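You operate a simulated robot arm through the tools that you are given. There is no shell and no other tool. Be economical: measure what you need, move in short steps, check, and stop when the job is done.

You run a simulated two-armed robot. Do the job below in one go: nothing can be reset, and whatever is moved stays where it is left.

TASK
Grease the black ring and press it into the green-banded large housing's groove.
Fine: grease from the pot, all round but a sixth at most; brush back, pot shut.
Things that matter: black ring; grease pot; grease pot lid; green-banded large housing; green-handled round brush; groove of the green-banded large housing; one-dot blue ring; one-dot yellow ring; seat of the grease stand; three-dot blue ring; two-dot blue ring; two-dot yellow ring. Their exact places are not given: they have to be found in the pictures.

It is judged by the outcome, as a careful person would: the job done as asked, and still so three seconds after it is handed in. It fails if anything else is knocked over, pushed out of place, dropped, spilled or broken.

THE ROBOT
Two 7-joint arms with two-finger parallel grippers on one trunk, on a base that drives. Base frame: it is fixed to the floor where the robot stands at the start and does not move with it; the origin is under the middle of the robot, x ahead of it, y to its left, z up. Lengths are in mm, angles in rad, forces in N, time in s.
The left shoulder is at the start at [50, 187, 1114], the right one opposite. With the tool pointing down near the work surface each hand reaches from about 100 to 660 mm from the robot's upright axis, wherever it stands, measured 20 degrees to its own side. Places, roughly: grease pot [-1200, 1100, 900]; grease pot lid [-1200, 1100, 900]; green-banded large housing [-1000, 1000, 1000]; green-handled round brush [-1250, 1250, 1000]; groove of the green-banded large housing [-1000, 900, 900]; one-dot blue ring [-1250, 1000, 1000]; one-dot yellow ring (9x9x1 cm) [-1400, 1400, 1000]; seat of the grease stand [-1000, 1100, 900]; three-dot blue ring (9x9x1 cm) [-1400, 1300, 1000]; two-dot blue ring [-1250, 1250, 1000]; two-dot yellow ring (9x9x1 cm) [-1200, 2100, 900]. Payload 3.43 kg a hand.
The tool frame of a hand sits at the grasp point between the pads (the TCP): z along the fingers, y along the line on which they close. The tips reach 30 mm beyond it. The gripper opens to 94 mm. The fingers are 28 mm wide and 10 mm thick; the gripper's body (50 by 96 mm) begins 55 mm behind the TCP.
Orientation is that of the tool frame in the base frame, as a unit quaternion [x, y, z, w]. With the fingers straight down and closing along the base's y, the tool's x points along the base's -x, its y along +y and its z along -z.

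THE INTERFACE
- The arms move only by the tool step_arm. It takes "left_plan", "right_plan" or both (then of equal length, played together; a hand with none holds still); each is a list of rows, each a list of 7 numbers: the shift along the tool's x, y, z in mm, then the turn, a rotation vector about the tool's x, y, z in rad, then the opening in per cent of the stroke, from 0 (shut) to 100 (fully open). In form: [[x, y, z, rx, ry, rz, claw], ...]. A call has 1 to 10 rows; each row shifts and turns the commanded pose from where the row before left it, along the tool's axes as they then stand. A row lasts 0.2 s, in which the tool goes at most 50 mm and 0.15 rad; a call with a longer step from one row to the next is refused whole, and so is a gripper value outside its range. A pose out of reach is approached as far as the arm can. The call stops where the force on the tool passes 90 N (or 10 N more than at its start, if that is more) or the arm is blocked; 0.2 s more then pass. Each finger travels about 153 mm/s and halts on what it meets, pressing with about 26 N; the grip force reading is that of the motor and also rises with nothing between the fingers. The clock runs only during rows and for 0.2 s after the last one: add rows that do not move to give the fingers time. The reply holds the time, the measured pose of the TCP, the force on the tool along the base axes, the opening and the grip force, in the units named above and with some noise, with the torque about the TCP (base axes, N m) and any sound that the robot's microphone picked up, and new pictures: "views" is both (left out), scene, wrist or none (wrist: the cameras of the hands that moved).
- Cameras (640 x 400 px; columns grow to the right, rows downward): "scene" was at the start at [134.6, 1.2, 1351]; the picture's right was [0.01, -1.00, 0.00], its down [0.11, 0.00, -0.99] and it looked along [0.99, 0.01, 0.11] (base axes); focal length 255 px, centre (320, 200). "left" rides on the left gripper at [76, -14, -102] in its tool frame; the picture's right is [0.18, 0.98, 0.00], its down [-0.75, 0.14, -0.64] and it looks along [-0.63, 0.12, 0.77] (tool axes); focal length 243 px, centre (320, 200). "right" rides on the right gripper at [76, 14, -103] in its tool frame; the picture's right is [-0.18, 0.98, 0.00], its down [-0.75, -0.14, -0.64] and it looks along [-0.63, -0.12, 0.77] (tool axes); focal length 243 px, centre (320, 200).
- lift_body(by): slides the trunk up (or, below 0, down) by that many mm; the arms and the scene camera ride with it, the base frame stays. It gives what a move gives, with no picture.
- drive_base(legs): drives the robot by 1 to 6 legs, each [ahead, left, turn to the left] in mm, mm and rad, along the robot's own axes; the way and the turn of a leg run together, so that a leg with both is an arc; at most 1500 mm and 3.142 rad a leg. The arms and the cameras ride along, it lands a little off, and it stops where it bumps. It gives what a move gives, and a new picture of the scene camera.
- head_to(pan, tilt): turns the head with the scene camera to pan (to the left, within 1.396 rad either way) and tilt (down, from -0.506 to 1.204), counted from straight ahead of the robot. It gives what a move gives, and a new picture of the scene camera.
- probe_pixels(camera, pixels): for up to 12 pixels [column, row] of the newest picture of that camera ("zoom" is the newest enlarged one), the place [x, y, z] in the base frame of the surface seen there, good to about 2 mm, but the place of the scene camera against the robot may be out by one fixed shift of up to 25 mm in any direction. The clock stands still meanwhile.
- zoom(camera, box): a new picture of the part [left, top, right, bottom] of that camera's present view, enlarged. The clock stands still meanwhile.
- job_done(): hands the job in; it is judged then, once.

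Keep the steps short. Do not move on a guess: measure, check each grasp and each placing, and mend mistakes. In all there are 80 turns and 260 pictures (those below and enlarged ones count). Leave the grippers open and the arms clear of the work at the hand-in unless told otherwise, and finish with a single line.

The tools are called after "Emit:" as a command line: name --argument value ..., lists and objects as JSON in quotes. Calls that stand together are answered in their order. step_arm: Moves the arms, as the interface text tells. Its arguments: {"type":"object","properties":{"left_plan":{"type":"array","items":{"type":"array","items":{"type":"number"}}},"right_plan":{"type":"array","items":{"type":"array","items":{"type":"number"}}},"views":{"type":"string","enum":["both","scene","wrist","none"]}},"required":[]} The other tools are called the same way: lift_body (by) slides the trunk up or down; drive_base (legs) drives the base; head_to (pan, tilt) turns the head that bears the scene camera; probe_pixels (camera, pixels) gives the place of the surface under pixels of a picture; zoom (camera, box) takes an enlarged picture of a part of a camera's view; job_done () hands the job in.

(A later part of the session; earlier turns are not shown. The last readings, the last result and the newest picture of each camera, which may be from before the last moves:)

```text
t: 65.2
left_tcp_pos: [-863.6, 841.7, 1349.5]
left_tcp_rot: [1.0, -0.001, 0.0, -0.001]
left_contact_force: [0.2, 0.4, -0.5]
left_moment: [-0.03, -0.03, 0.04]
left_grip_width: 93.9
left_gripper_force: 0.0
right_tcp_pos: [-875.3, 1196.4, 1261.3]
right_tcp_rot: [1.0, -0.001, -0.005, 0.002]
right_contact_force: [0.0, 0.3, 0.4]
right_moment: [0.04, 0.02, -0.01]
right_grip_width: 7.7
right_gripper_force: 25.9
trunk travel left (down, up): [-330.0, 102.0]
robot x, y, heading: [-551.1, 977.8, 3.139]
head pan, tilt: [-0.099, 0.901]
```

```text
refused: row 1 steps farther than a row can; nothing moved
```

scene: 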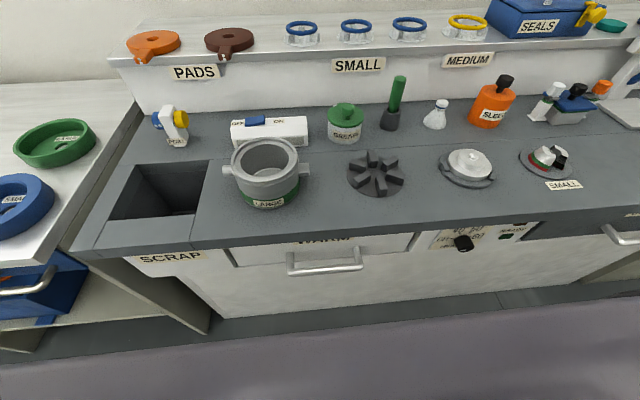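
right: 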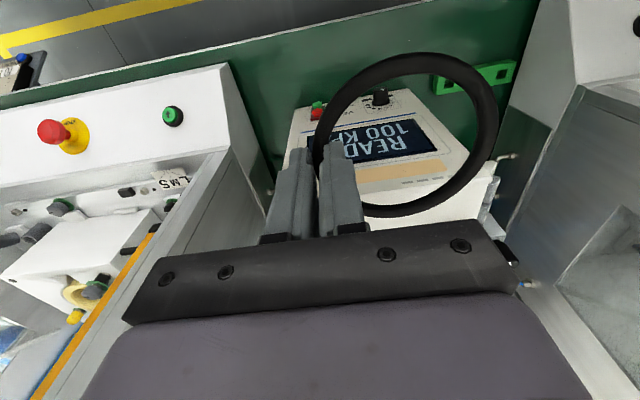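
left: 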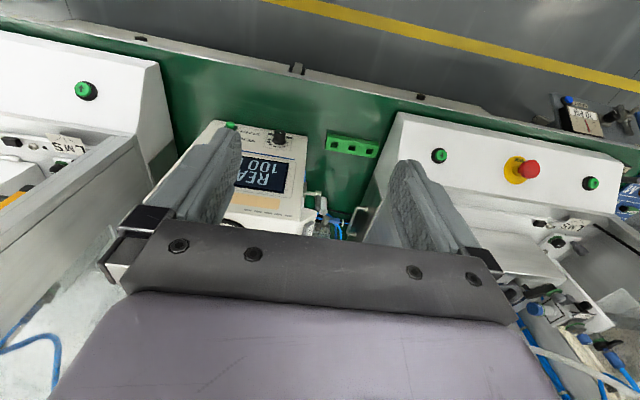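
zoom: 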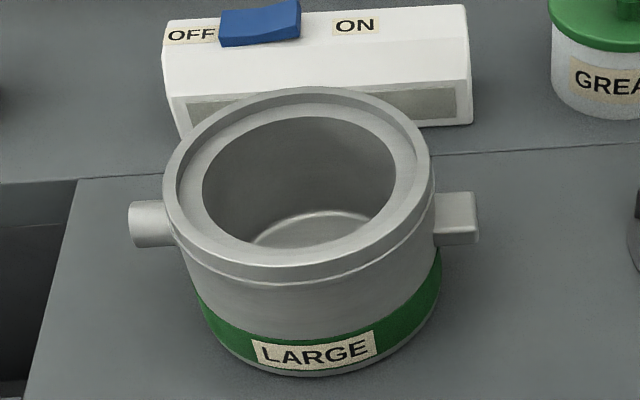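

Emit:
step_arm --right_plan '[[-32, 2, 34, 0, 0, 0, 0], [-32, 2, 34, 0, 0, 0, 0], [-32, 2, 34, 0, 0, 0, 0], [-32, 2, 34, 0, 0, 0, 0], [-32, 2, 34, 0, 0, 0, 0], [-31, 2, 34, 0, 0, 0, 0], [0, 0, 0, 0, 0, 0, 0], [0, 0, 0, 0, 0, 0, 0]]' --views "both"

```text
t: 67.0
left_tcp_pos: [-864.3, 841.8, 1349.5]
left_tcp_rot: [1.0, -0.002, 0.0, -0.001]
left_contact_force: [-0.4, -0.2, 1.2]
left_moment: [-0.01, 0.0, 0.0]
left_grip_width: 93.9
left_gripper_force: 0.1
right_tcp_pos: [-1070.9, 1184.2, 1059.6]
right_tcp_rot: [1.0, 0.0, -0.004, 0.002]
right_contact_force: [0.3, -0.4, -0.4]
right_moment: [0.03, 0.0, 0.02]
right_grip_width: 7.7
right_gripper_force: 26.3
trunk travel left (down, up): [-330.0, 102.0]
robot x, y, heading: [-549.3, 975.2, 3.136]
head pan, tilt: [-0.099, 0.901]
```

scene: 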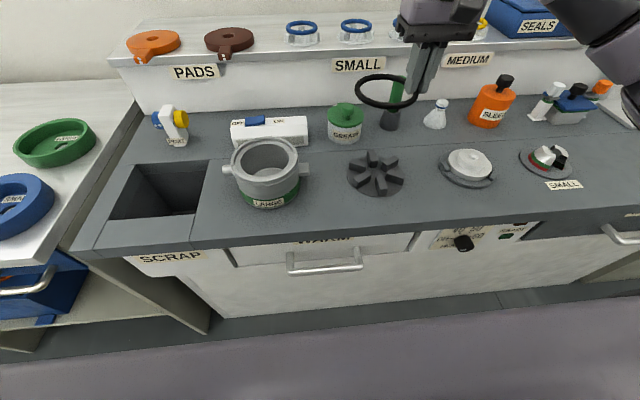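
right: 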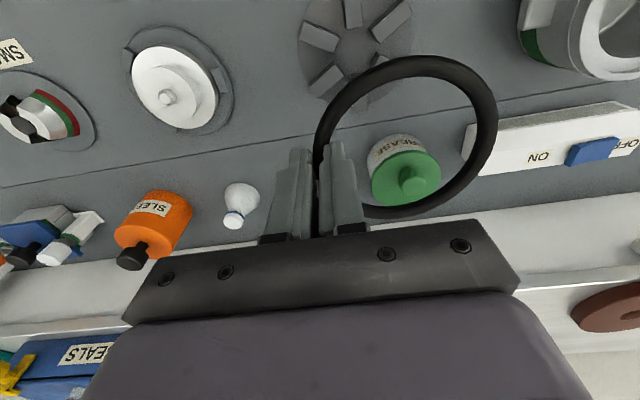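

I probe the stand arms, ring and housing in the wrist view.

Emit:
probe_pixels --camera "right" --pixels '[[325, 84], [318, 36], [352, 10], [392, 22], [355, 50], [410, 65], [480, 75], [486, 110], [400, 210], [335, 105], [410, 183], [545, 55]]'

Emit:
zoom --camera "right" --box '[280, 0, 520, 150]'

```text
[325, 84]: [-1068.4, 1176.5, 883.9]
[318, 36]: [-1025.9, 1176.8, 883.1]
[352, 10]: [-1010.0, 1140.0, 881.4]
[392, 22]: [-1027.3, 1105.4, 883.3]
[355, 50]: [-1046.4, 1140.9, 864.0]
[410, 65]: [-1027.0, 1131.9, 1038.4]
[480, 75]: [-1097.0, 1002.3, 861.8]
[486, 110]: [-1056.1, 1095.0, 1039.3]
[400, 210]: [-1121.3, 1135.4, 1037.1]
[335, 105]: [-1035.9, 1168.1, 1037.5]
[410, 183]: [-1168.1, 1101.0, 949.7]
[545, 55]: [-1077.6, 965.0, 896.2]
```

```text
2.67 times, centred on (400, 75) of right
```

zoom: 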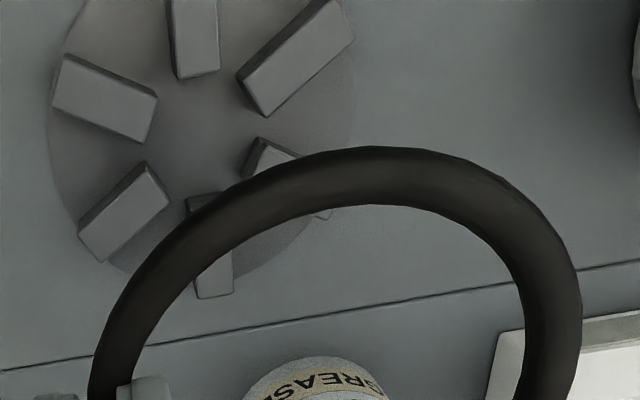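

Stand centre ≈ (-1047,1141), arm tops z≈883.5. Held ring centre ≈ (-1074,1139), level. I shift +27 in x, descend to about z 935, and check.

Emit:
step_arm --right_plan '[[27, -2, 0, 0, 0, 0, 0], [0, 0, 40, 0, 0, 0, 0], [0, 0, 40, 0, 0, 0, 0], [0, 0, 40, 0, 0, 0, 0], [0, 0, 4, 0, 0, 0, 0], [0, 0, 0, 0, 0, 0, 0]]' --views "both"

```text
t: 68.4
left_tcp_pos: [-862.6, 841.6, 1350.5]
left_tcp_rot: [1.0, 0.0, 0.0, -0.001]
left_contact_force: [-0.1, -0.4, 0.1]
left_moment: [0.02, -0.02, 0.0]
left_grip_width: 93.9
left_gripper_force: 0.1
right_tcp_pos: [-1042.7, 1188.5, 933.1]
right_tcp_rot: [1.0, -0.001, -0.004, 0.002]
right_contact_force: [-0.2, 0.3, -0.6]
right_moment: [0.03, 0.0, 0.01]
right_grip_width: 7.6
right_gripper_force: 26.2
trunk travel left (down, up): [-330.0, 102.0]
robot x, y, heading: [-552.3, 976.5, 3.14]
head pan, tilt: [-0.099, 0.901]
```

scene: 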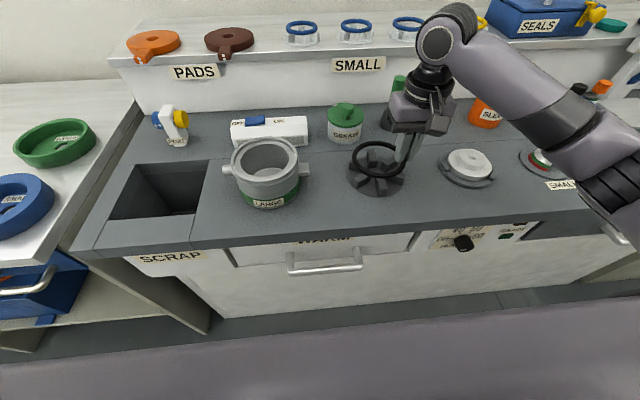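
right: 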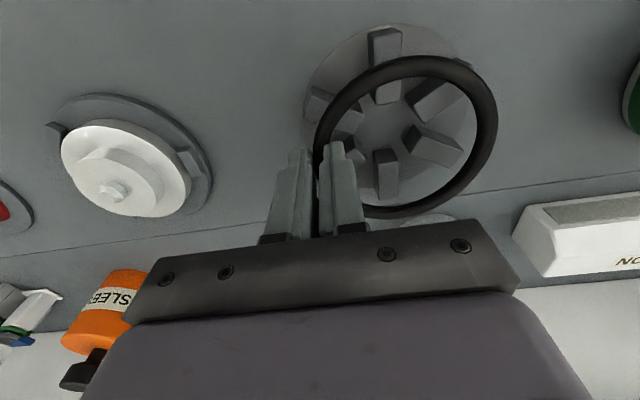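

Probe ring and arms again for alignment.

Emit:
probe_pixels --camera "right" --pixels '[[420, 63], [490, 110], [385, 212], [325, 110], [384, 40], [320, 100], [440, 95], [430, 145], [385, 175], [470, 170]]'

```text
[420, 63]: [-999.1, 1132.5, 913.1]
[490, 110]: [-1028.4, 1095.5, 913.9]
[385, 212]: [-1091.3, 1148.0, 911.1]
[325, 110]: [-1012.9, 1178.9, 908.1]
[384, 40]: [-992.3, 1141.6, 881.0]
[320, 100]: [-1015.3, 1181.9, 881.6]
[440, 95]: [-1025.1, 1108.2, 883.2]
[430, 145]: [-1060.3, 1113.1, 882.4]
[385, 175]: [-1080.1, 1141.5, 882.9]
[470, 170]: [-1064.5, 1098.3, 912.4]
```

Aligned. I lower 20 mm, in small final steps.

Emit:
step_arm --right_plan '[[0, 0, 12, 0, 0, 0, 0], [0, 0, 6, 0, 0, 0, 0], [0, 0, 2, 0, 0, 0, 0], [0, 0, 0, 0, 0, 0, 0]]' --views "wrist"

```text
t: 69.4
left_tcp_pos: [-862.7, 842.3, 1350.6]
left_tcp_rot: [1.0, -0.001, 0.0, -0.002]
left_contact_force: [-0.2, 0.0, -0.4]
left_moment: [-0.02, -0.01, -0.01]
left_grip_width: 94.1
left_gripper_force: 0.0
right_tcp_pos: [-1041.4, 1188.0, 912.8]
right_tcp_rot: [1.0, -0.001, -0.004, 0.001]
right_contact_force: [-0.1, 0.5, -0.3]
right_moment: [0.01, -0.01, -0.02]
right_grip_width: 7.7
right_gripper_force: 25.8
trunk travel left (down, up): [-330.0, 102.0]
robot x, y, heading: [-548.6, 977.5, 3.139]
head pan, tilt: [-0.099, 0.901]
```

right: 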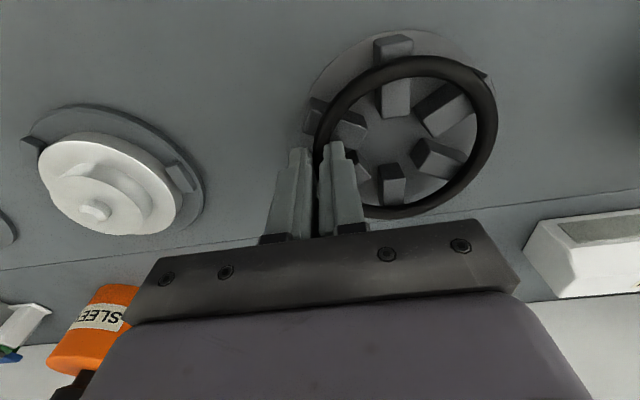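

No contact yet. Two more 1 mm steps.

Emit:
step_arm --right_plan '[[0, 0, 1, 0, 0, 0, 0], [0, 0, 0, 0, 0, 0, 0]]' --views "none"

Emit:
step_arm --right_plan '[[0, 0, 1, 0, 0, 0, 0], [0, 0, 0, 0, 0, 0, 0]]' --views "none"

```text
t: 70.0
left_tcp_pos: [-862.2, 842.0, 1350.0]
left_tcp_rot: [1.0, -0.001, 0.001, -0.001]
left_contact_force: [0.3, 0.2, 0.4]
left_moment: [-0.05, 0.02, -0.01]
left_grip_width: 94.1
left_gripper_force: 0.1
right_tcp_pos: [-1041.8, 1188.1, 912.5]
right_tcp_rot: [1.0, -0.001, -0.004, 0.002]
right_contact_force: [0.8, 0.0, -0.1]
right_moment: [0.01, 0.01, 0.0]
right_grip_width: 7.6
right_gripper_force: 26.1
trunk travel left (down, up): [-330.0, 102.0]
robot x, y, heading: [-553.3, 977.3, 3.138]
head pan, tilt: [-0.099, 0.901]
```

```text
t: 70.6
left_tcp_pos: [-863.2, 842.3, 1350.4]
left_tcp_rot: [1.0, -0.001, -0.001, -0.001]
left_contact_force: [-0.3, -0.3, -0.2]
left_moment: [-0.03, 0.01, 0.0]
left_grip_width: 93.7
left_gripper_force: 0.2
right_tcp_pos: [-1041.7, 1186.3, 912.8]
right_tcp_rot: [1.0, -0.002, -0.003, 0.002]
right_contact_force: [1.2, 1.2, 2.4]
right_moment: [0.07, 0.06, -0.04]
right_grip_width: 7.6
right_gripper_force: 25.9
trunk travel left (down, up): [-330.0, 102.0]
robot x, y, heading: [-555.3, 980.3, 3.138]
head pan, tilt: [-0.099, 0.901]
```

Contact felt. I open and lift straight up 80 mm.

Emit:
step_arm --right_plan '[[0, 0, 0, 0, 0, 0, 15], [0, 0, 0, 0, 0, 0, 22], [0, 0, -10, 0, 0, 0, 22], [0, 0, -30, 0, 0, 0, 22], [0, 0, -40, 0, 0, 0, 22], [0, 0, 0, 0, 0, 0, 22]]' --views "both"

```text
t: 72.0
left_tcp_pos: [-863.3, 841.8, 1349.2]
left_tcp_rot: [1.0, -0.001, 0.0, -0.001]
left_contact_force: [0.4, 0.6, -0.4]
left_moment: [-0.04, 0.04, 0.02]
left_grip_width: 93.9
left_gripper_force: 0.1
right_tcp_pos: [-1041.4, 1187.8, 993.3]
right_tcp_rot: [1.0, -0.002, -0.004, 0.002]
right_contact_force: [0.1, 0.3, -0.1]
right_moment: [0.01, 0.0, -0.01]
right_grip_width: 20.8
right_gripper_force: 0.1
trunk travel left (down, up): [-330.0, 102.0]
robot x, y, heading: [-552.1, 979.0, 3.139]
head pan, tilt: [-0.099, 0.901]
```

scene: 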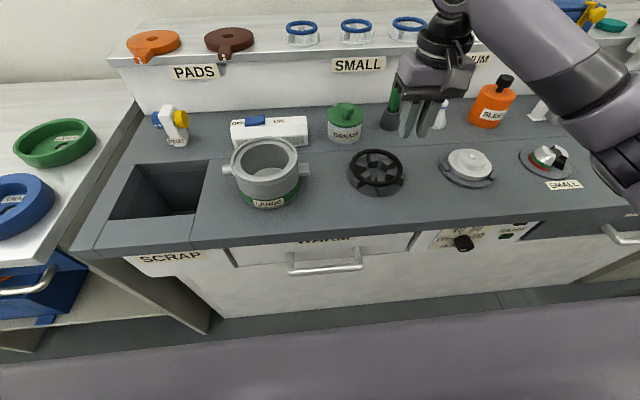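
right: 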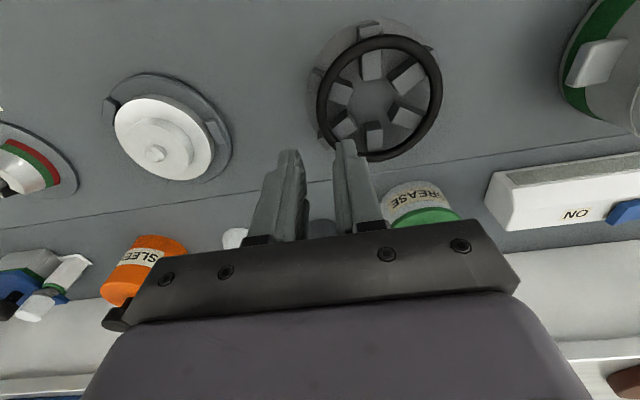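

Ring sits well on the stand. Next the pot lid. I raise the right hand and drive 80 mm nearer to extend reach.

Emit:
step_arm --right_plan '[[0, 0, -45, 0, 0, 0, 22], [0, 0, -45, 0, 0, 0, 22], [20, 0, -40, 0, 0, 0, 22]]' --views "none"

Emit:
drive_base --legs '[[80, 0, 0]]'

Emit:
head_to --pan -0.2 --tilt 1.0

```text
t: 72.8
left_tcp_pos: [-862.3, 842.5, 1350.2]
left_tcp_rot: [1.0, -0.001, -0.001, -0.001]
left_contact_force: [-0.1, 0.4, -1.0]
left_moment: [0.0, 0.0, -0.04]
left_grip_width: 94.1
left_gripper_force: 0.2
right_tcp_pos: [-1019.7, 1188.7, 1122.9]
right_tcp_rot: [1.0, -0.002, -0.005, 0.001]
right_contact_force: [0.6, 0.3, 0.1]
right_moment: [-0.01, -0.02, 0.01]
right_grip_width: 20.7
right_gripper_force: 0.0
trunk travel left (down, up): [-330.0, 102.0]
robot x, y, heading: [-550.5, 978.6, 3.139]
head pan, tilt: [-0.099, 0.901]
```

```text
t: 73.9
left_tcp_pos: [-943.6, 841.8, 1350.4]
left_tcp_rot: [1.0, -0.002, 0.0, 0.0]
left_contact_force: [-0.4, -0.3, 0.2]
left_moment: [-0.02, -0.06, -0.03]
left_grip_width: 94.0
left_gripper_force: 0.0
right_tcp_pos: [-1101.2, 1188.5, 1121.3]
right_tcp_rot: [1.0, -0.002, -0.004, 0.002]
right_contact_force: [-0.1, 0.1, -1.1]
right_moment: [-0.01, 0.01, -0.05]
right_grip_width: 20.5
right_gripper_force: 0.0
trunk travel left (down, up): [-330.0, 102.0]
robot x, y, heading: [-630.4, 980.1, 3.137]
head pan, tilt: [-0.099, 0.901]
```

scene: 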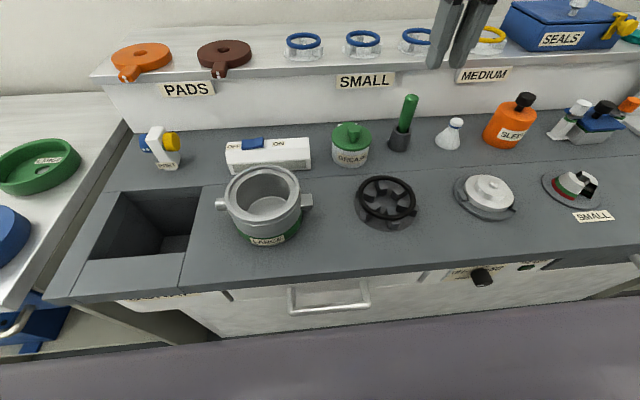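

```text
t: 74.6
left_tcp_pos: [-942.6, 843.3, 1350.1]
left_tcp_rot: [1.0, -0.001, 0.0, -0.001]
left_contact_force: [0.3, 0.8, -0.9]
left_moment: [0.0, -0.02, -0.01]
left_grip_width: 94.1
left_gripper_force: 0.0
right_tcp_pos: [-1099.0, 1189.0, 1122.8]
right_tcp_rot: [1.0, -0.002, -0.004, 0.002]
right_contact_force: [-0.7, -0.1, -0.6]
right_moment: [-0.02, 0.02, 0.02]
right_grip_width: 20.9
right_gripper_force: 0.1
trunk travel left (down, up): [-330.0, 102.0]
robot x, y, heading: [-631.6, 977.3, 3.134]
head pan, tilt: [-0.201, 1.0]
```

scene: 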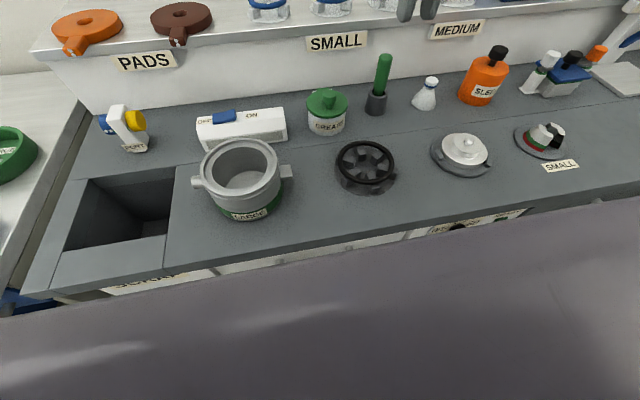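

I probe the lid and free bench spots.

Emit:
probe_pixels --camera "scene" --pixels '[[308, 100], [347, 102], [327, 113], [327, 90], [327, 95], [330, 128], [290, 170], [336, 175], [315, 195], [412, 140], [376, 112], [383, 57]]'

Emit:
zoom --camera "scene" --box '[280, 40, 440, 140]'

```text
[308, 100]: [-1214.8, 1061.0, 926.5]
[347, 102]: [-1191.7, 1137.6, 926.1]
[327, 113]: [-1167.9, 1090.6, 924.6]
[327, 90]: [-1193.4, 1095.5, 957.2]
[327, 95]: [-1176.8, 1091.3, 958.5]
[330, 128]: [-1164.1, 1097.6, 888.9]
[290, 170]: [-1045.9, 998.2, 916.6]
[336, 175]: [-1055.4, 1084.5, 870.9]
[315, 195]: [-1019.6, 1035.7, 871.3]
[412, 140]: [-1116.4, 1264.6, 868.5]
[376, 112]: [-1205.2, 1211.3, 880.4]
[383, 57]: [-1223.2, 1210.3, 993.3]
```

```text
4.00 times, centred on (360, 90) of scene
```

zoom: 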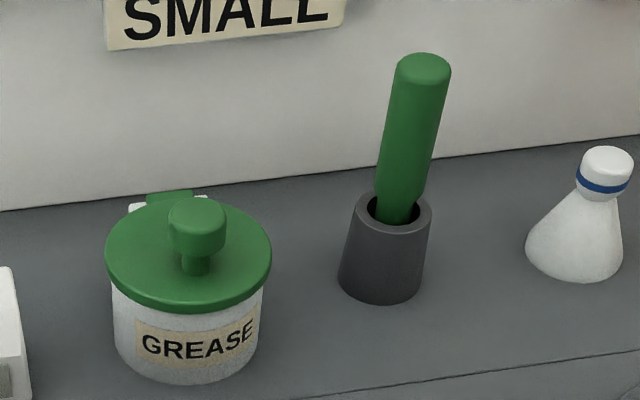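

The lid seems to have a tab/hinge at its back (zoom (170,200)). I move the right hand above the pot for a close look.

Emit:
step_arm --right_plan '[[-15, 40, 10, 0, 0, 0, 40], [-15, 40, 10, 0, 0, 0, 40], [-10, 14, 10, 0, 0, 0, 40], [0, 0, 0, 0, 0, 0, 40]]' --views "wrist"

Emit:
zoom --camera "right" --box '[220, 80, 420, 240]'

```text
t: 75.6
left_tcp_pos: [-941.1, 842.4, 1350.0]
left_tcp_rot: [1.0, 0.0, -0.001, -0.001]
left_contact_force: [0.2, 0.7, 0.1]
left_moment: [0.02, 0.0, -0.02]
left_grip_width: 94.0
left_gripper_force: 0.0
right_tcp_pos: [-1140.8, 1092.4, 1092.7]
right_tcp_rot: [1.0, -0.001, -0.004, 0.002]
right_contact_force: [-0.6, 0.4, -0.4]
right_moment: [0.0, 0.03, 0.02]
right_grip_width: 37.5
right_gripper_force: 0.1
trunk travel left (down, up): [-330.0, 102.0]
robot x, y, heading: [-629.8, 976.8, 3.139]
head pan, tilt: [-0.201, 1.0]
```

right: 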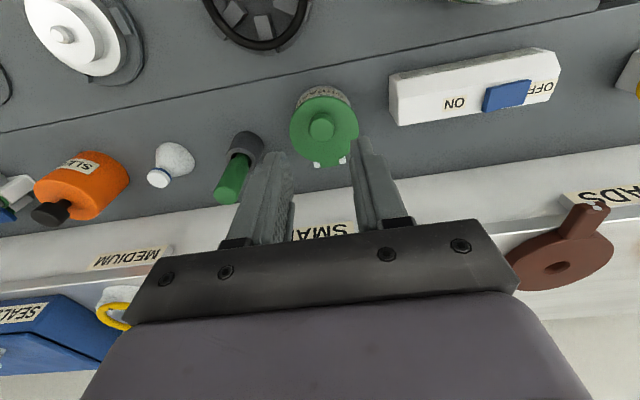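

```text
2.50 times, centred on (320, 160) of right
```

zoom: 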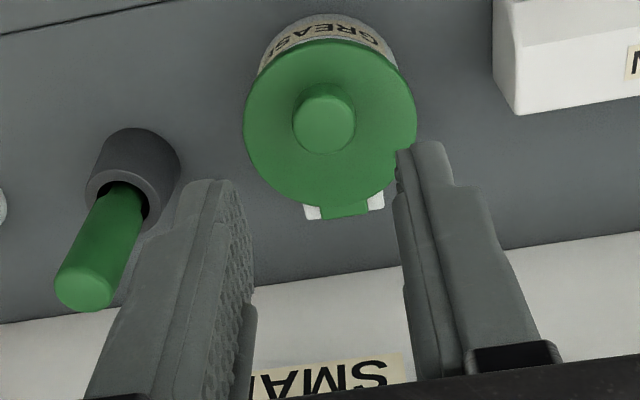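

The lid is hinged at its back (white lugs). I measure knob, hinge, brush and riser.

Emit:
probe_pixels --camera "right" --pixels '[[321, 127], [326, 163], [318, 164], [341, 161], [296, 134], [353, 127], [320, 105], [310, 200], [229, 190], [222, 195], [245, 143], [240, 150]]'

Emit:
probe_pixels --camera "zoom" --pixels '[[322, 125], [295, 120], [355, 125], [326, 152], [322, 85], [330, 190], [312, 212], [345, 212], [376, 202], [100, 185], [175, 155], [80, 290]]'

```text
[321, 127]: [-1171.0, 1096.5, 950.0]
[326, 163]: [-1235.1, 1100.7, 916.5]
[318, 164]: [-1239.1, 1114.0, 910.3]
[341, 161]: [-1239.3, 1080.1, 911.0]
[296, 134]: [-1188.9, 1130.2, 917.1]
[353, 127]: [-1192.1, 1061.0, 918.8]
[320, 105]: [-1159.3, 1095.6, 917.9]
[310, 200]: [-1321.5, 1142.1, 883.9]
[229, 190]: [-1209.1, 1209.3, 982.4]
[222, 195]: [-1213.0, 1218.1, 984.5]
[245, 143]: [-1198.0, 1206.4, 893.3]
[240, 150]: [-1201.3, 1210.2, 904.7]
```

```text
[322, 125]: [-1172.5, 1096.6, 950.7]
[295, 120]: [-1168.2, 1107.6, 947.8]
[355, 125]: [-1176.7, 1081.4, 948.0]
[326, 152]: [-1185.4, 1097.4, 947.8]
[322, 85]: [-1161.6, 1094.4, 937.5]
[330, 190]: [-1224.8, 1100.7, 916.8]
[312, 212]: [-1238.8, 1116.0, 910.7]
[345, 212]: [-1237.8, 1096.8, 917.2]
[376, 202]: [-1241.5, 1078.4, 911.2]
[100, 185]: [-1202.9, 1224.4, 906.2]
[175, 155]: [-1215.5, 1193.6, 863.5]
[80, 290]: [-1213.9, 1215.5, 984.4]
```

Knob centre ≈ (-1173,1096), top 950; hinge axis along y near (-1237, z 913). Gripping the knob along y lets it pivot in the fingers as I swing it on an arc of radius ~69. I drive 30 mm nearer for reach, then set over the knob.

Emit:
drive_base --legs '[[30, 0, 0]]'

Emit:
step_arm --right_plan '[[0, 0, 40, 0, 0, 0, 45], [0, -2, 40, 0, 0, 0, 45], [0, 0, 0, 0, 0, 0, 45]]' --views "wrist"

```text
t: 76.4
left_tcp_pos: [-973.1, 843.5, 1349.5]
left_tcp_rot: [1.0, -0.001, -0.001, 0.0]
left_contact_force: [-1.0, -0.2, 0.3]
left_moment: [-0.03, -0.03, -0.01]
left_grip_width: 94.0
left_gripper_force: 0.1
right_tcp_pos: [-1169.7, 1093.4, 1092.6]
right_tcp_rot: [1.0, -0.001, -0.003, 0.001]
right_contact_force: [-0.3, 0.3, -0.5]
right_moment: [0.0, -0.02, 0.03]
right_grip_width: 37.7
right_gripper_force: 0.0
trunk travel left (down, up): [-330.0, 102.0]
robot x, y, heading: [-659.1, 976.4, 3.133]
head pan, tilt: [-0.201, 1.0]
```

scene: 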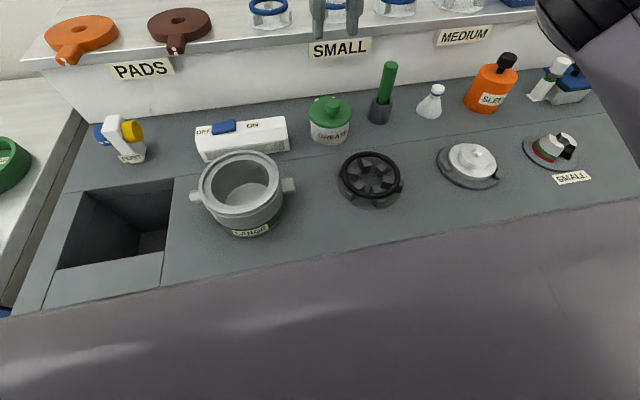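

```text
t: 77.2
left_tcp_pos: [-971.0, 842.3, 1349.9]
left_tcp_rot: [1.0, -0.001, 0.0, -0.001]
left_contact_force: [-0.2, 0.6, 0.3]
left_moment: [0.01, -0.01, 0.01]
left_grip_width: 94.0
left_gripper_force: 0.1
right_tcp_pos: [-1168.5, 1094.9, 1015.0]
right_tcp_rot: [1.0, -0.002, -0.005, 0.002]
right_contact_force: [-0.7, -0.3, 0.2]
right_moment: [-0.03, 0.01, 0.01]
right_grip_width: 42.3
right_gripper_force: 0.0
trunk travel left (down, up): [-330.0, 102.0]
robot x, y, heading: [-658.6, 978.3, 3.137]
head pan, tilt: [-0.201, 1.0]
```

right: 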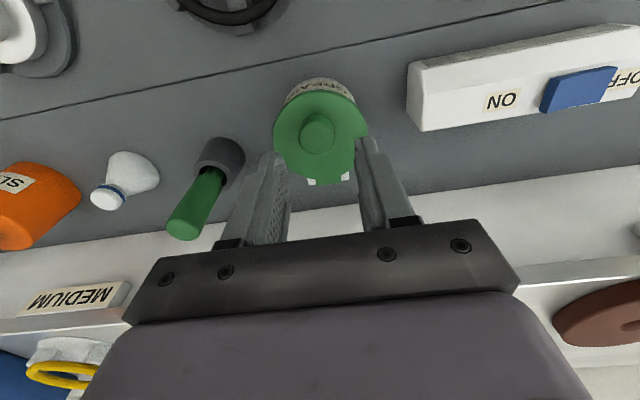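

I descend onto the knob: tips to ~4 mm above the lid.

Emit:
step_arm --right_plan '[[-4.5, -1, 40, 0, 0, 0, 45], [0, 0, 22, 0, 0, 0, 45], [0, 0, 0, 0, 0, 0, 45]]' --views "wrist"

```text
t: 78.0
left_tcp_pos: [-971.5, 842.3, 1350.1]
left_tcp_rot: [1.0, -0.001, -0.001, 0.0]
left_contact_force: [0.2, -0.1, 0.3]
left_moment: [0.0, -0.03, 0.0]
left_grip_width: 94.2
left_gripper_force: 0.1
right_tcp_pos: [-1174.1, 1091.8, 950.2]
right_tcp_rot: [1.0, 0.0, -0.004, 0.002]
right_contact_force: [0.5, -0.4, -0.5]
right_moment: [-0.01, 0.0, 0.0]
right_grip_width: 42.4
right_gripper_force: 0.0
trunk travel left (down, up): [-330.0, 102.0]
robot x, y, heading: [-661.9, 975.9, 3.14]
head pan, tilt: [-0.201, 1.0]
```

right: 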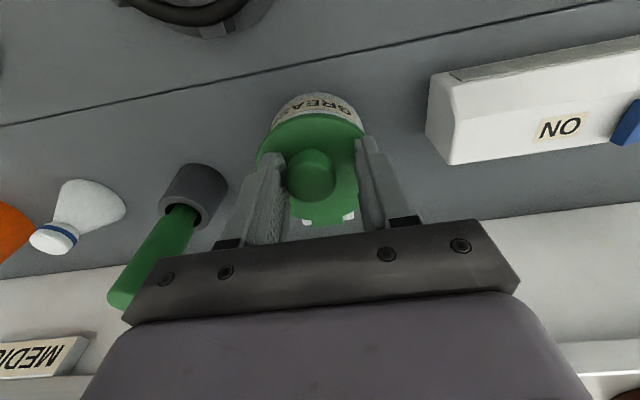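

I nudge +3 mm in y, then close on the knob.

Emit:
step_arm --right_plan '[[0, -3.5, 0, 0, 0, 0, 40], [0, 0, 0, 0, 0, 0, 25], [0, 0, 0, 0, 0, 0, 10], [0, 0, 0, 0, 0, 0, 0], [0, 0, 0, 0, 0, 0, 0]]' --views "wrist"

```text
t: 79.2
left_tcp_pos: [-971.7, 843.1, 1349.7]
left_tcp_rot: [1.0, -0.001, 0.001, -0.001]
left_contact_force: [0.8, -0.4, 0.2]
left_moment: [0.01, -0.02, -0.01]
left_grip_width: 93.9
left_gripper_force: 0.0
right_tcp_pos: [-1175.1, 1096.3, 950.2]
right_tcp_rot: [1.0, -0.002, -0.004, 0.001]
right_contact_force: [1.7, 0.9, -1.0]
right_moment: [0.3, -0.1, -0.03]
right_grip_width: 27.4
right_gripper_force: 45.2
trunk travel left (down, up): [-330.0, 102.0]
robot x, y, heading: [-658.0, 981.2, 3.137]
head pan, tilt: [-0.201, 1.0]
```

right: 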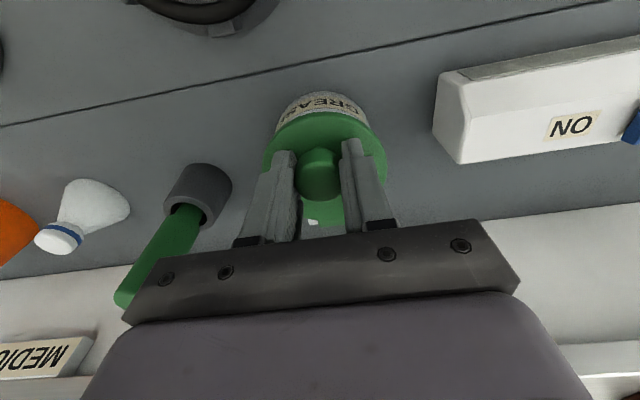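

Gripped (27.4 mm). I swing through the first part of the arc (to ~60°).

Emit:
step_arm --right_plan '[[-3.5, 0, -6.8, 0, 0, 0, 0], [-6.7, 0, -9.7, 0, 0, 0, 0], [0, 0, 0, 0, 0, 0, 0]]' --views "wrist"

```text
t: 80.0
left_tcp_pos: [-973.5, 842.0, 1349.2]
left_tcp_rot: [1.0, -0.001, -0.001, -0.001]
left_contact_force: [-0.5, 0.3, -0.4]
left_moment: [0.01, -0.01, -0.03]
left_grip_width: 93.8
left_gripper_force: 0.1
right_tcp_pos: [-1184.1, 1097.7, 967.4]
right_tcp_rot: [1.0, 0.0, -0.003, 0.002]
right_contact_force: [7.2, -8.0, -16.6]
right_moment: [-0.04, -1.28, 0.02]
right_grip_width: 27.2
right_gripper_force: 44.9
trunk travel left (down, up): [-330.0, 102.0]
robot x, y, heading: [-657.1, 979.6, 3.138]
head pan, tilt: [-0.201, 1.0]
```

right: 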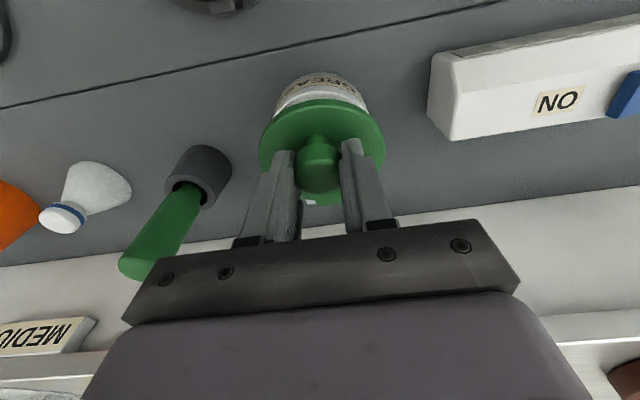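

The lid is lifting and pivoting. I continue the arc.

Emit:
step_arm --right_plan '[[-7.5, 0, -7.5, 0, 0, 0, 0], [-9.0, 0, -7, 0, 0, 0, 0], [0, 0, 0, 0, 0, 0, 0]]' --views "both"

```text
t: 80.8
left_tcp_pos: [-972.3, 842.1, 1349.4]
left_tcp_rot: [1.0, -0.001, -0.001, -0.001]
left_contact_force: [0.4, -0.1, -1.0]
left_moment: [-0.03, 0.03, 0.04]
left_grip_width: 94.0
left_gripper_force: 0.0
right_tcp_pos: [-1199.3, 1097.7, 982.9]
right_tcp_rot: [1.0, 0.001, -0.003, 0.002]
right_contact_force: [12.9, -8.6, -10.1]
right_moment: [-0.13, -1.36, 0.05]
right_grip_width: 27.4
right_gripper_force: 45.0
trunk travel left (down, up): [-330.0, 102.0]
robot x, y, heading: [-655.6, 979.1, 3.137]
head pan, tilt: [-0.201, 1.0]
```

scene: 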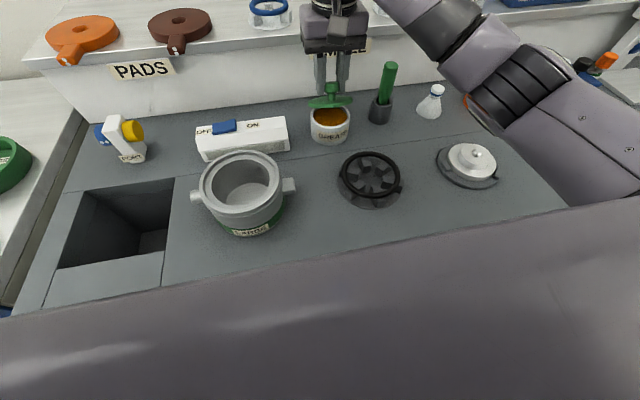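
right: 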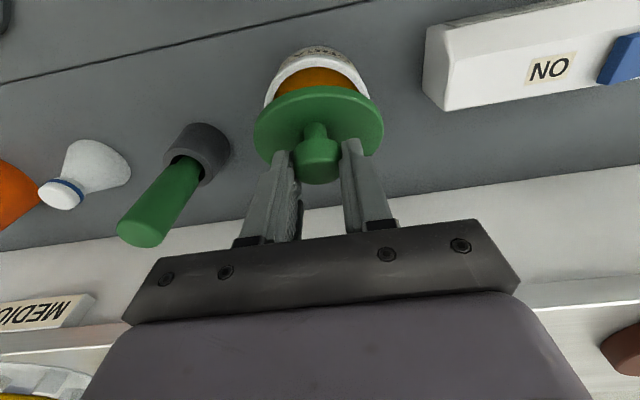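

Good, the lid is half open. Continue the arc past the vertical.

Emit:
step_arm --right_plan '[[-13.5, 0, -5.8, 0, 0, 0, 0], [-11.5, 0, -3.2, 0, 0, 0, 0], [-12, 0, -1, 0, 0, 0, 0], [-12, 0, 1, 0, 0, 0, 0], [0, 0, 0, 0, 0, 0, 0]]' --views "both"

```text
t: 82.0
left_tcp_pos: [-967.8, 841.4, 1351.1]
left_tcp_rot: [1.0, -0.001, -0.002, -0.002]
left_contact_force: [-0.8, 0.8, -0.1]
left_moment: [0.01, 0.01, 0.01]
left_grip_width: 94.1
left_gripper_force: 0.1
right_tcp_pos: [-1248.5, 1097.1, 996.3]
right_tcp_rot: [1.0, 0.0, -0.007, 0.004]
right_contact_force: [13.4, -10.6, 23.8]
right_moment: [-0.26, -1.38, -0.11]
right_grip_width: 26.9
right_gripper_force: 45.2
trunk travel left (down, up): [-330.0, 102.0]
robot x, y, heading: [-659.2, 977.1, 3.137]
head pan, tilt: [-0.201, 1.0]
```

scene: 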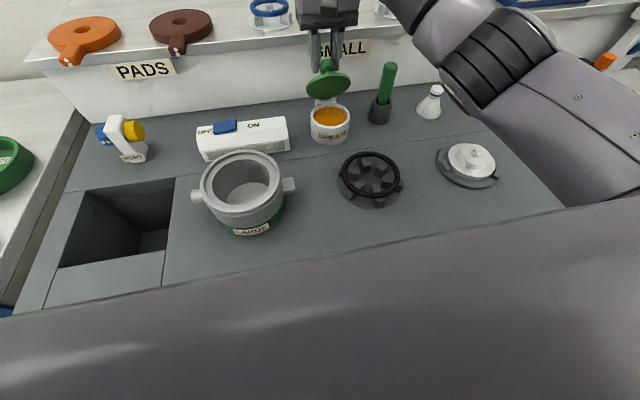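
right: 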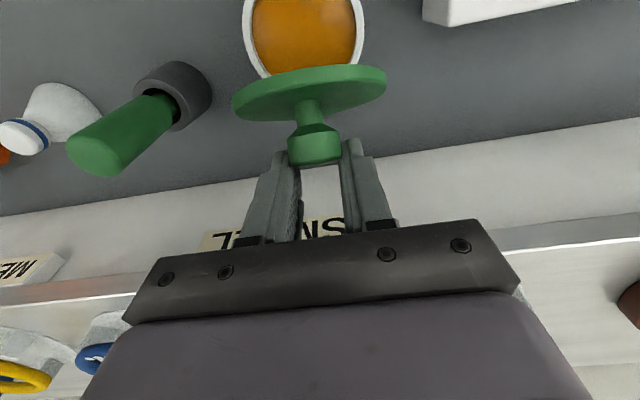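

Nearly vertical. A little further along and downwards on the arc.

Emit:
step_arm --right_plan '[[-9, 0, 4, 0, 0, 0, 0], [-10, 0, 5, 0, 0, 0, 0], [-9, 0, 6, 0, 0, 0, 0], [0, 0, 0, 0, 0, 0, 0]]' --views "both"

```text
t: 83.0
left_tcp_pos: [-972.5, 843.2, 1350.1]
left_tcp_rot: [1.0, -0.002, 0.001, -0.001]
left_contact_force: [-0.4, 0.4, 0.1]
left_moment: [-0.04, 0.01, 0.0]
left_grip_width: 93.9
left_gripper_force: 0.1
right_tcp_pos: [-1280.5, 1100.9, 977.5]
right_tcp_rot: [1.0, -0.001, -0.003, 0.001]
right_contact_force: [0.7, 0.3, -0.3]
right_moment: [-0.02, -0.03, 0.01]
right_grip_width: 0.0
right_gripper_force: 33.1
trunk travel left (down, up): [-330.0, 102.0]
robot x, y, heading: [-654.6, 978.9, 3.135]
head pan, tilt: [-0.201, 1.0]
```

scene: 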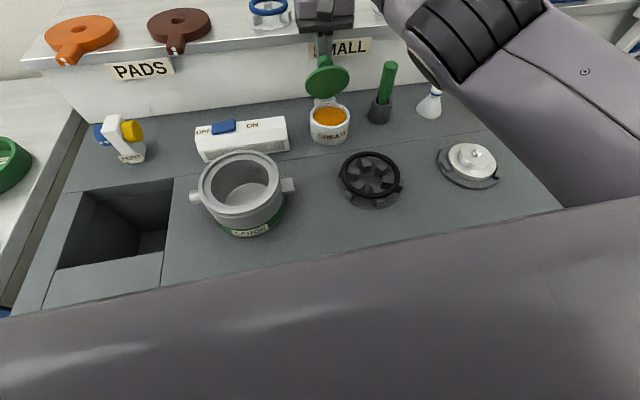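
right: 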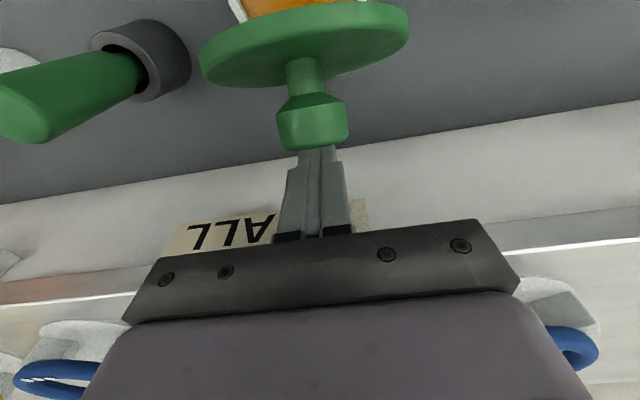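

The fingers slipped off but the lid stays open, upright. I back off 6 mm behind it and rise straight up, then check the lid.

Emit:
step_arm --right_plan '[[-6, 0, -2, 0, 0, 0, 0], [0, 0, -30, 0, 0, 0, 0], [0, 0, -45, 0, 0, 0, 0], [0, 0, -45, 0, 0, 0, 0], [30, 0, -20, 0, 0, 0, 0], [45, 0, 0, 0, 0, 0, 0], [0, 0, 0, 0, 0, 0, 0]]' --views "both"

```text
t: 84.6
left_tcp_pos: [-971.4, 842.3, 1349.2]
left_tcp_rot: [1.0, -0.001, 0.0, -0.001]
left_contact_force: [0.9, 0.3, 0.3]
left_moment: [0.01, 0.01, 0.0]
left_grip_width: 94.4
left_gripper_force: 0.1
right_tcp_pos: [-1252.8, 1108.8, 1107.1]
right_tcp_rot: [1.0, -0.001, -0.004, 0.002]
right_contact_force: [-1.1, 0.1, -0.2]
right_moment: [0.01, -0.01, 0.02]
right_grip_width: 0.0
right_gripper_force: 32.7
right hand out of reach, approached as far as the arm can: row 1, 2, 3, 4, 5, 6
trunk travel left (down, up): [-330.0, 102.0]
robot x, y, heading: [-655.7, 979.2, 3.139]
head pan, tilt: [-0.201, 1.0]
```

scene: 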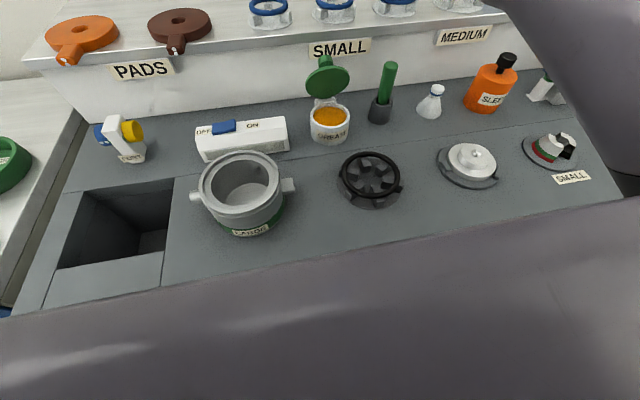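
right: 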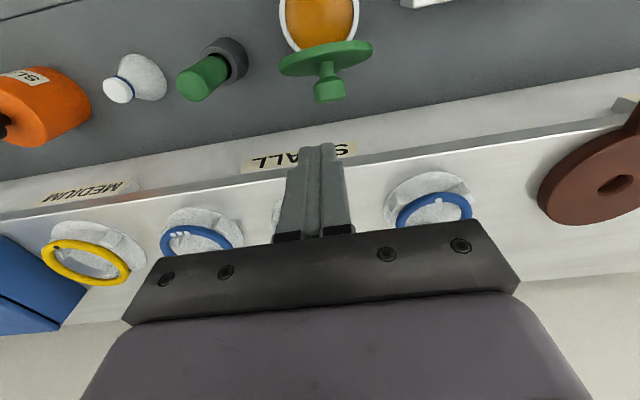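

Lid open and stable; grease is visible. Now the brush: I move over to it, opening the fingers, at z≈1100, clear of its top (984).

Emit:
step_arm --right_plan '[[15, -35, 0, 0, 0, 0, 30], [15, -35, 0, 0, 0, 0, 50], [11, -35, 0, 0, 0, 0, 50], [0, 0, 20, 0, 0, 0, 50], [0, 0, 0, 0, 0, 0, 50]]' --views "wrist"

Emit:
zoom --camera "right" --box '[240, 60, 440, 220]'

```text
t: 85.8
left_tcp_pos: [-972.3, 841.9, 1350.0]
left_tcp_rot: [1.0, -0.001, 0.0, -0.001]
left_contact_force: [0.3, 0.4, 1.1]
left_moment: [0.03, 0.02, -0.01]
left_grip_width: 94.0
left_gripper_force: 0.0
right_tcp_pos: [-1265.6, 1199.4, 1106.6]
right_tcp_rot: [1.0, -0.002, -0.004, 0.001]
right_contact_force: [0.3, -0.7, -0.8]
right_moment: [0.0, -0.01, 0.01]
right_grip_width: 46.9
right_gripper_force: 0.2
right hand out of reach, approached as far as the arm can: row 1, 2, 3, 4
trunk travel left (down, up): [-330.0, 102.0]
robot x, y, heading: [-658.9, 980.2, 3.14]
head pan, tilt: [-0.201, 1.0]
```

right: 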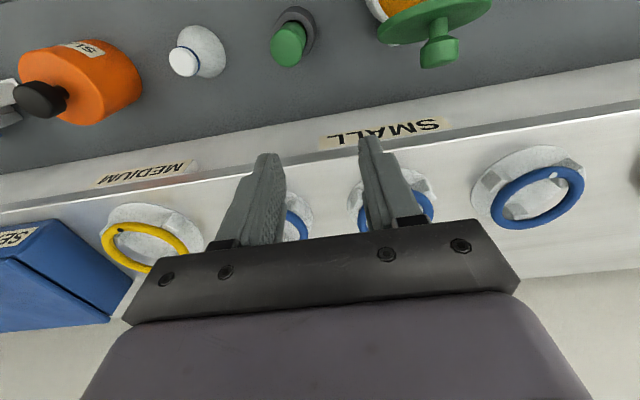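

```text
2.50 times, centred on (340, 140) of right
```

zoom: 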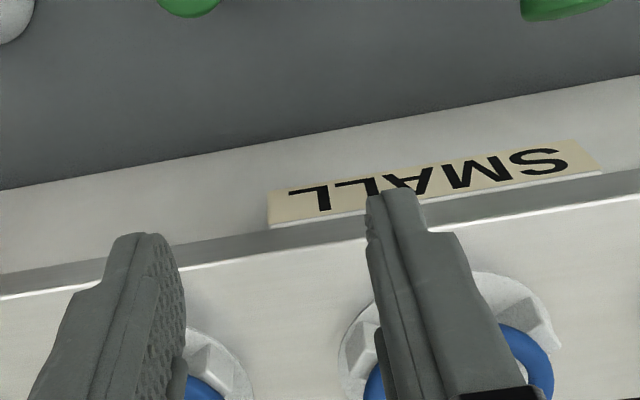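

The arm is at its reach limit here. I pull back +50 in x and see.

Emit:
step_arm --right_plan '[[25, 0, 0, 0, 0, 0, 50], [25, 0, 0, 0, 0, 0, 50], [0, 0, 0, 0, 0, 0, 50]]' --views "wrist"

```text
t: 86.6
left_tcp_pos: [-971.1, 842.2, 1349.3]
left_tcp_rot: [1.0, -0.001, 0.0, -0.001]
left_contact_force: [0.6, 0.3, 0.1]
left_moment: [0.01, 0.03, -0.04]
left_grip_width: 94.4
left_gripper_force: 0.1
right_tcp_pos: [-1264.3, 1197.5, 1113.6]
right_tcp_rot: [1.0, -0.001, -0.004, 0.002]
right_contact_force: [0.1, -0.1, 0.6]
right_moment: [0.02, -0.01, 0.02]
right_grip_width: 47.3
right_gripper_force: 0.0
right hand out of reach, approached as far as the arm can: row 1, 2
trunk travel left (down, up): [-330.0, 102.0]
robot x, y, heading: [-657.9, 981.3, 3.14]
head pan, tilt: [-0.201, 1.0]
```

right: 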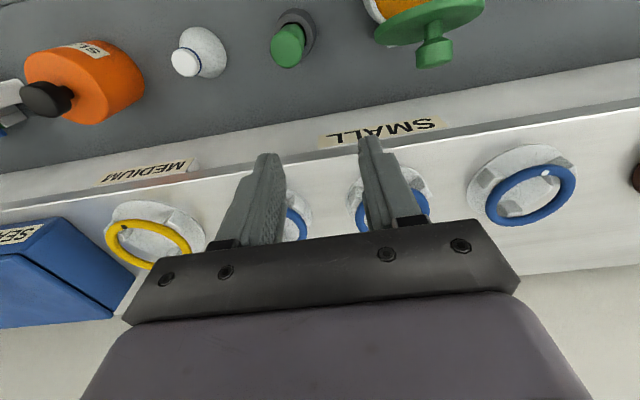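

Not back within reach yet; I pull further back.

Emit:
step_arm --right_plan '[[40, 0, 0, 0, 0, 0, 50], [40, 0, 0, 0, 0, 0, 50], [0, 0, 0, 0, 0, 0, 50]]' --views "none"

```text
t: 87.4
left_tcp_pos: [-971.8, 843.4, 1350.5]
left_tcp_rot: [1.0, -0.001, 0.0, -0.001]
left_contact_force: [-0.1, -0.2, 0.6]
left_moment: [0.01, 0.02, 0.04]
left_grip_width: 93.8
left_gripper_force: 0.0
right_tcp_pos: [-1261.2, 1198.9, 1117.3]
right_tcp_rot: [1.0, -0.001, -0.004, 0.002]
right_contact_force: [-0.4, -0.4, 0.3]
right_moment: [-0.02, 0.02, 0.0]
right_grip_width: 47.3
right_gripper_force: 0.0
right hand out of reach, approached as far as the arm can: row 1, 2
trunk travel left (down, up): [-330.0, 102.0]
robot x, y, heading: [-657.6, 981.6, 3.139]
head pan, tilt: [-0.201, 1.0]
```

I try lowering 40 mm (free space below: fingers are in front of the riser).

Emit:
step_arm --right_plan '[[0, 0, 20, 0, 0, 0, 50], [0, 0, 20, 0, 0, 0, 50], [0, 0, 0, 0, 0, 0, 50]]' --views "both"

```text
t: 88.2
left_tcp_pos: [-973.2, 842.3, 1349.2]
left_tcp_rot: [1.0, -0.001, 0.001, -0.001]
left_contact_force: [0.2, -1.0, -0.5]
left_moment: [-0.01, -0.05, -0.01]
left_grip_width: 94.1
left_gripper_force: 0.0
right_tcp_pos: [-1274.3, 1194.4, 1080.6]
right_tcp_rot: [1.0, -0.001, -0.004, 0.002]
right_contact_force: [-0.8, -0.3, 0.0]
right_moment: [0.01, 0.02, 0.02]
right_grip_width: 46.9
right_gripper_force: 0.1
right hand out of reach, approached as far as the arm can: row 1, 2
trunk travel left (down, up): [-330.0, 102.0]
robot x, y, heading: [-657.0, 980.4, 3.14]
head pan, tilt: [-0.201, 1.0]
```

scene: 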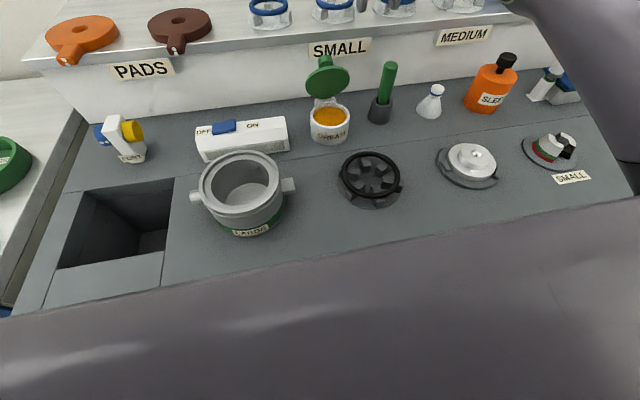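
right: 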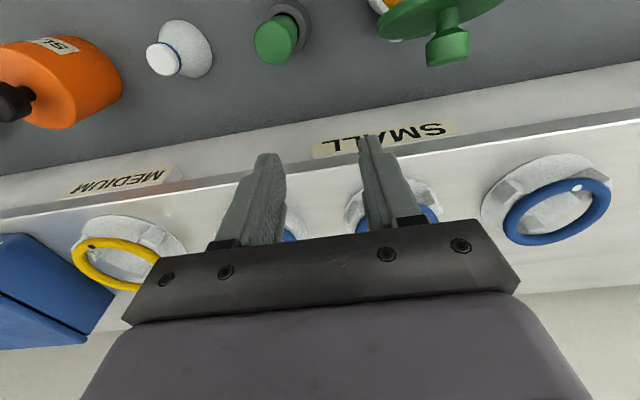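

The hand rides its reach envelope, so the commanded pose is still beyond. I pull back more; the path (z>1050) is clear.

Emit:
step_arm --right_plan '[[45, 0, 0, 0, 0, 0, 50], [45, 0, 0, 0, 0, 0, 50], [0, 0, 0, 0, 0, 0, 50]]' --views "none"

```text
t: 89.0
left_tcp_pos: [-970.9, 842.6, 1349.2]
left_tcp_rot: [1.0, -0.001, 0.0, 0.0]
left_contact_force: [1.1, -0.5, -0.2]
left_moment: [0.0, -0.02, -0.03]
left_grip_width: 94.1
left_gripper_force: 0.0
right_tcp_pos: [-1272.1, 1193.3, 1085.3]
right_tcp_rot: [1.0, -0.002, -0.003, 0.002]
right_contact_force: [0.6, 0.0, -0.2]
right_moment: [-0.01, 0.01, -0.01]
right_grip_width: 46.9
right_gripper_force: 0.0
right hand out of reach, approached as far as the arm can: row 1, 2
trunk travel left (down, up): [-330.0, 102.0]
robot x, y, heading: [-657.7, 977.2, 3.14]
head pan, tilt: [-0.201, 1.0]
```

The arm seems stuck at a straight-arm singularity. I try tilting the hand slightly and moving sideways and inward.

Emit:
step_arm --right_plan '[[20, 40, -10, 0, 0, 0, 50], [20, 40, -10, 0, 0, 0, 50], [0, 0, 0, 0, 0, 0, 50]]' --views "none"

Emit:
step_arm --right_plan '[[10, 0, 0, 0, 0.1, 0, 50], [10, 0, 0, 0, 0.1, 0, 50], [0, 0, 0, 0, 0, 0, 50]]' --views "none"

```text
t: 89.8
left_tcp_pos: [-972.6, 843.3, 1350.6]
left_tcp_rot: [1.0, 0.0, 0.0, 0.0]
left_contact_force: [0.0, 0.4, -0.3]
left_moment: [-0.04, 0.01, -0.03]
left_grip_width: 93.9
left_gripper_force: 0.0
right_tcp_pos: [-1251.6, 1110.0, 1114.7]
right_tcp_rot: [1.0, -0.003, -0.003, 0.002]
right_contact_force: [-0.2, -0.7, -0.7]
right_moment: [0.01, -0.02, -0.03]
right_grip_width: 47.0
right_gripper_force: 0.1
right hand out of reach, approached as far as the arm can: row 1, 2
trunk travel left (down, up): [-330.0, 102.0]
robot x, y, heading: [-658.6, 980.1, 3.142]
head pan, tilt: [-0.201, 1.0]
```

```text
t: 90.6
left_tcp_pos: [-970.7, 842.9, 1349.9]
left_tcp_rot: [1.0, -0.001, 0.001, -0.001]
left_contact_force: [-0.9, 0.5, -0.4]
left_moment: [0.0, 0.01, 0.01]
left_grip_width: 94.3
left_gripper_force: 0.0
right_tcp_pos: [-1231.8, 1104.3, 1111.3]
right_tcp_rot: [0.999, 0.01, 0.045, -0.002]
right_contact_force: [-0.3, -0.3, 0.3]
right_moment: [0.02, 0.01, -0.04]
right_grip_width: 47.0
right_gripper_force: 0.0
right hand out of reach, approached as far as the arm can: row 2
trunk travel left (down, up): [-330.0, 102.0]
robot x, y, heading: [-657.4, 981.5, 3.133]
head pan, tilt: [-0.201, 1.0]
```

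Progress: the first row was in reach. I pull back again.

Emit:
step_arm --right_plan '[[30, 0, 0, 0, -0.05, 0, 50], [30, 0, 0, 0, 0, 0, 50], [0, 0, 0, 0, 0, 0, 50]]' --views "none"

```text
t: 91.4
left_tcp_pos: [-971.7, 842.5, 1349.8]
left_tcp_rot: [1.0, -0.001, 0.0, -0.002]
left_contact_force: [-0.1, -0.4, 0.1]
left_moment: [-0.03, 0.02, 0.01]
left_grip_width: 93.9
left_gripper_force: 0.1
right_tcp_pos: [-1222.2, 1091.5, 1149.0]
right_tcp_rot: [1.0, 0.011, 0.022, -0.002]
right_contact_force: [0.2, 0.1, -0.8]
right_moment: [0.0, -0.01, 0.02]
right_grip_width: 47.2
right_gripper_force: 0.1
right hand out of reach, approached as far as the arm can: row 1, 2
trunk travel left (down, up): [-330.0, 102.0]
robot x, y, heading: [-661.1, 980.1, 3.14]
head pan, tilt: [-0.201, 1.0]
```

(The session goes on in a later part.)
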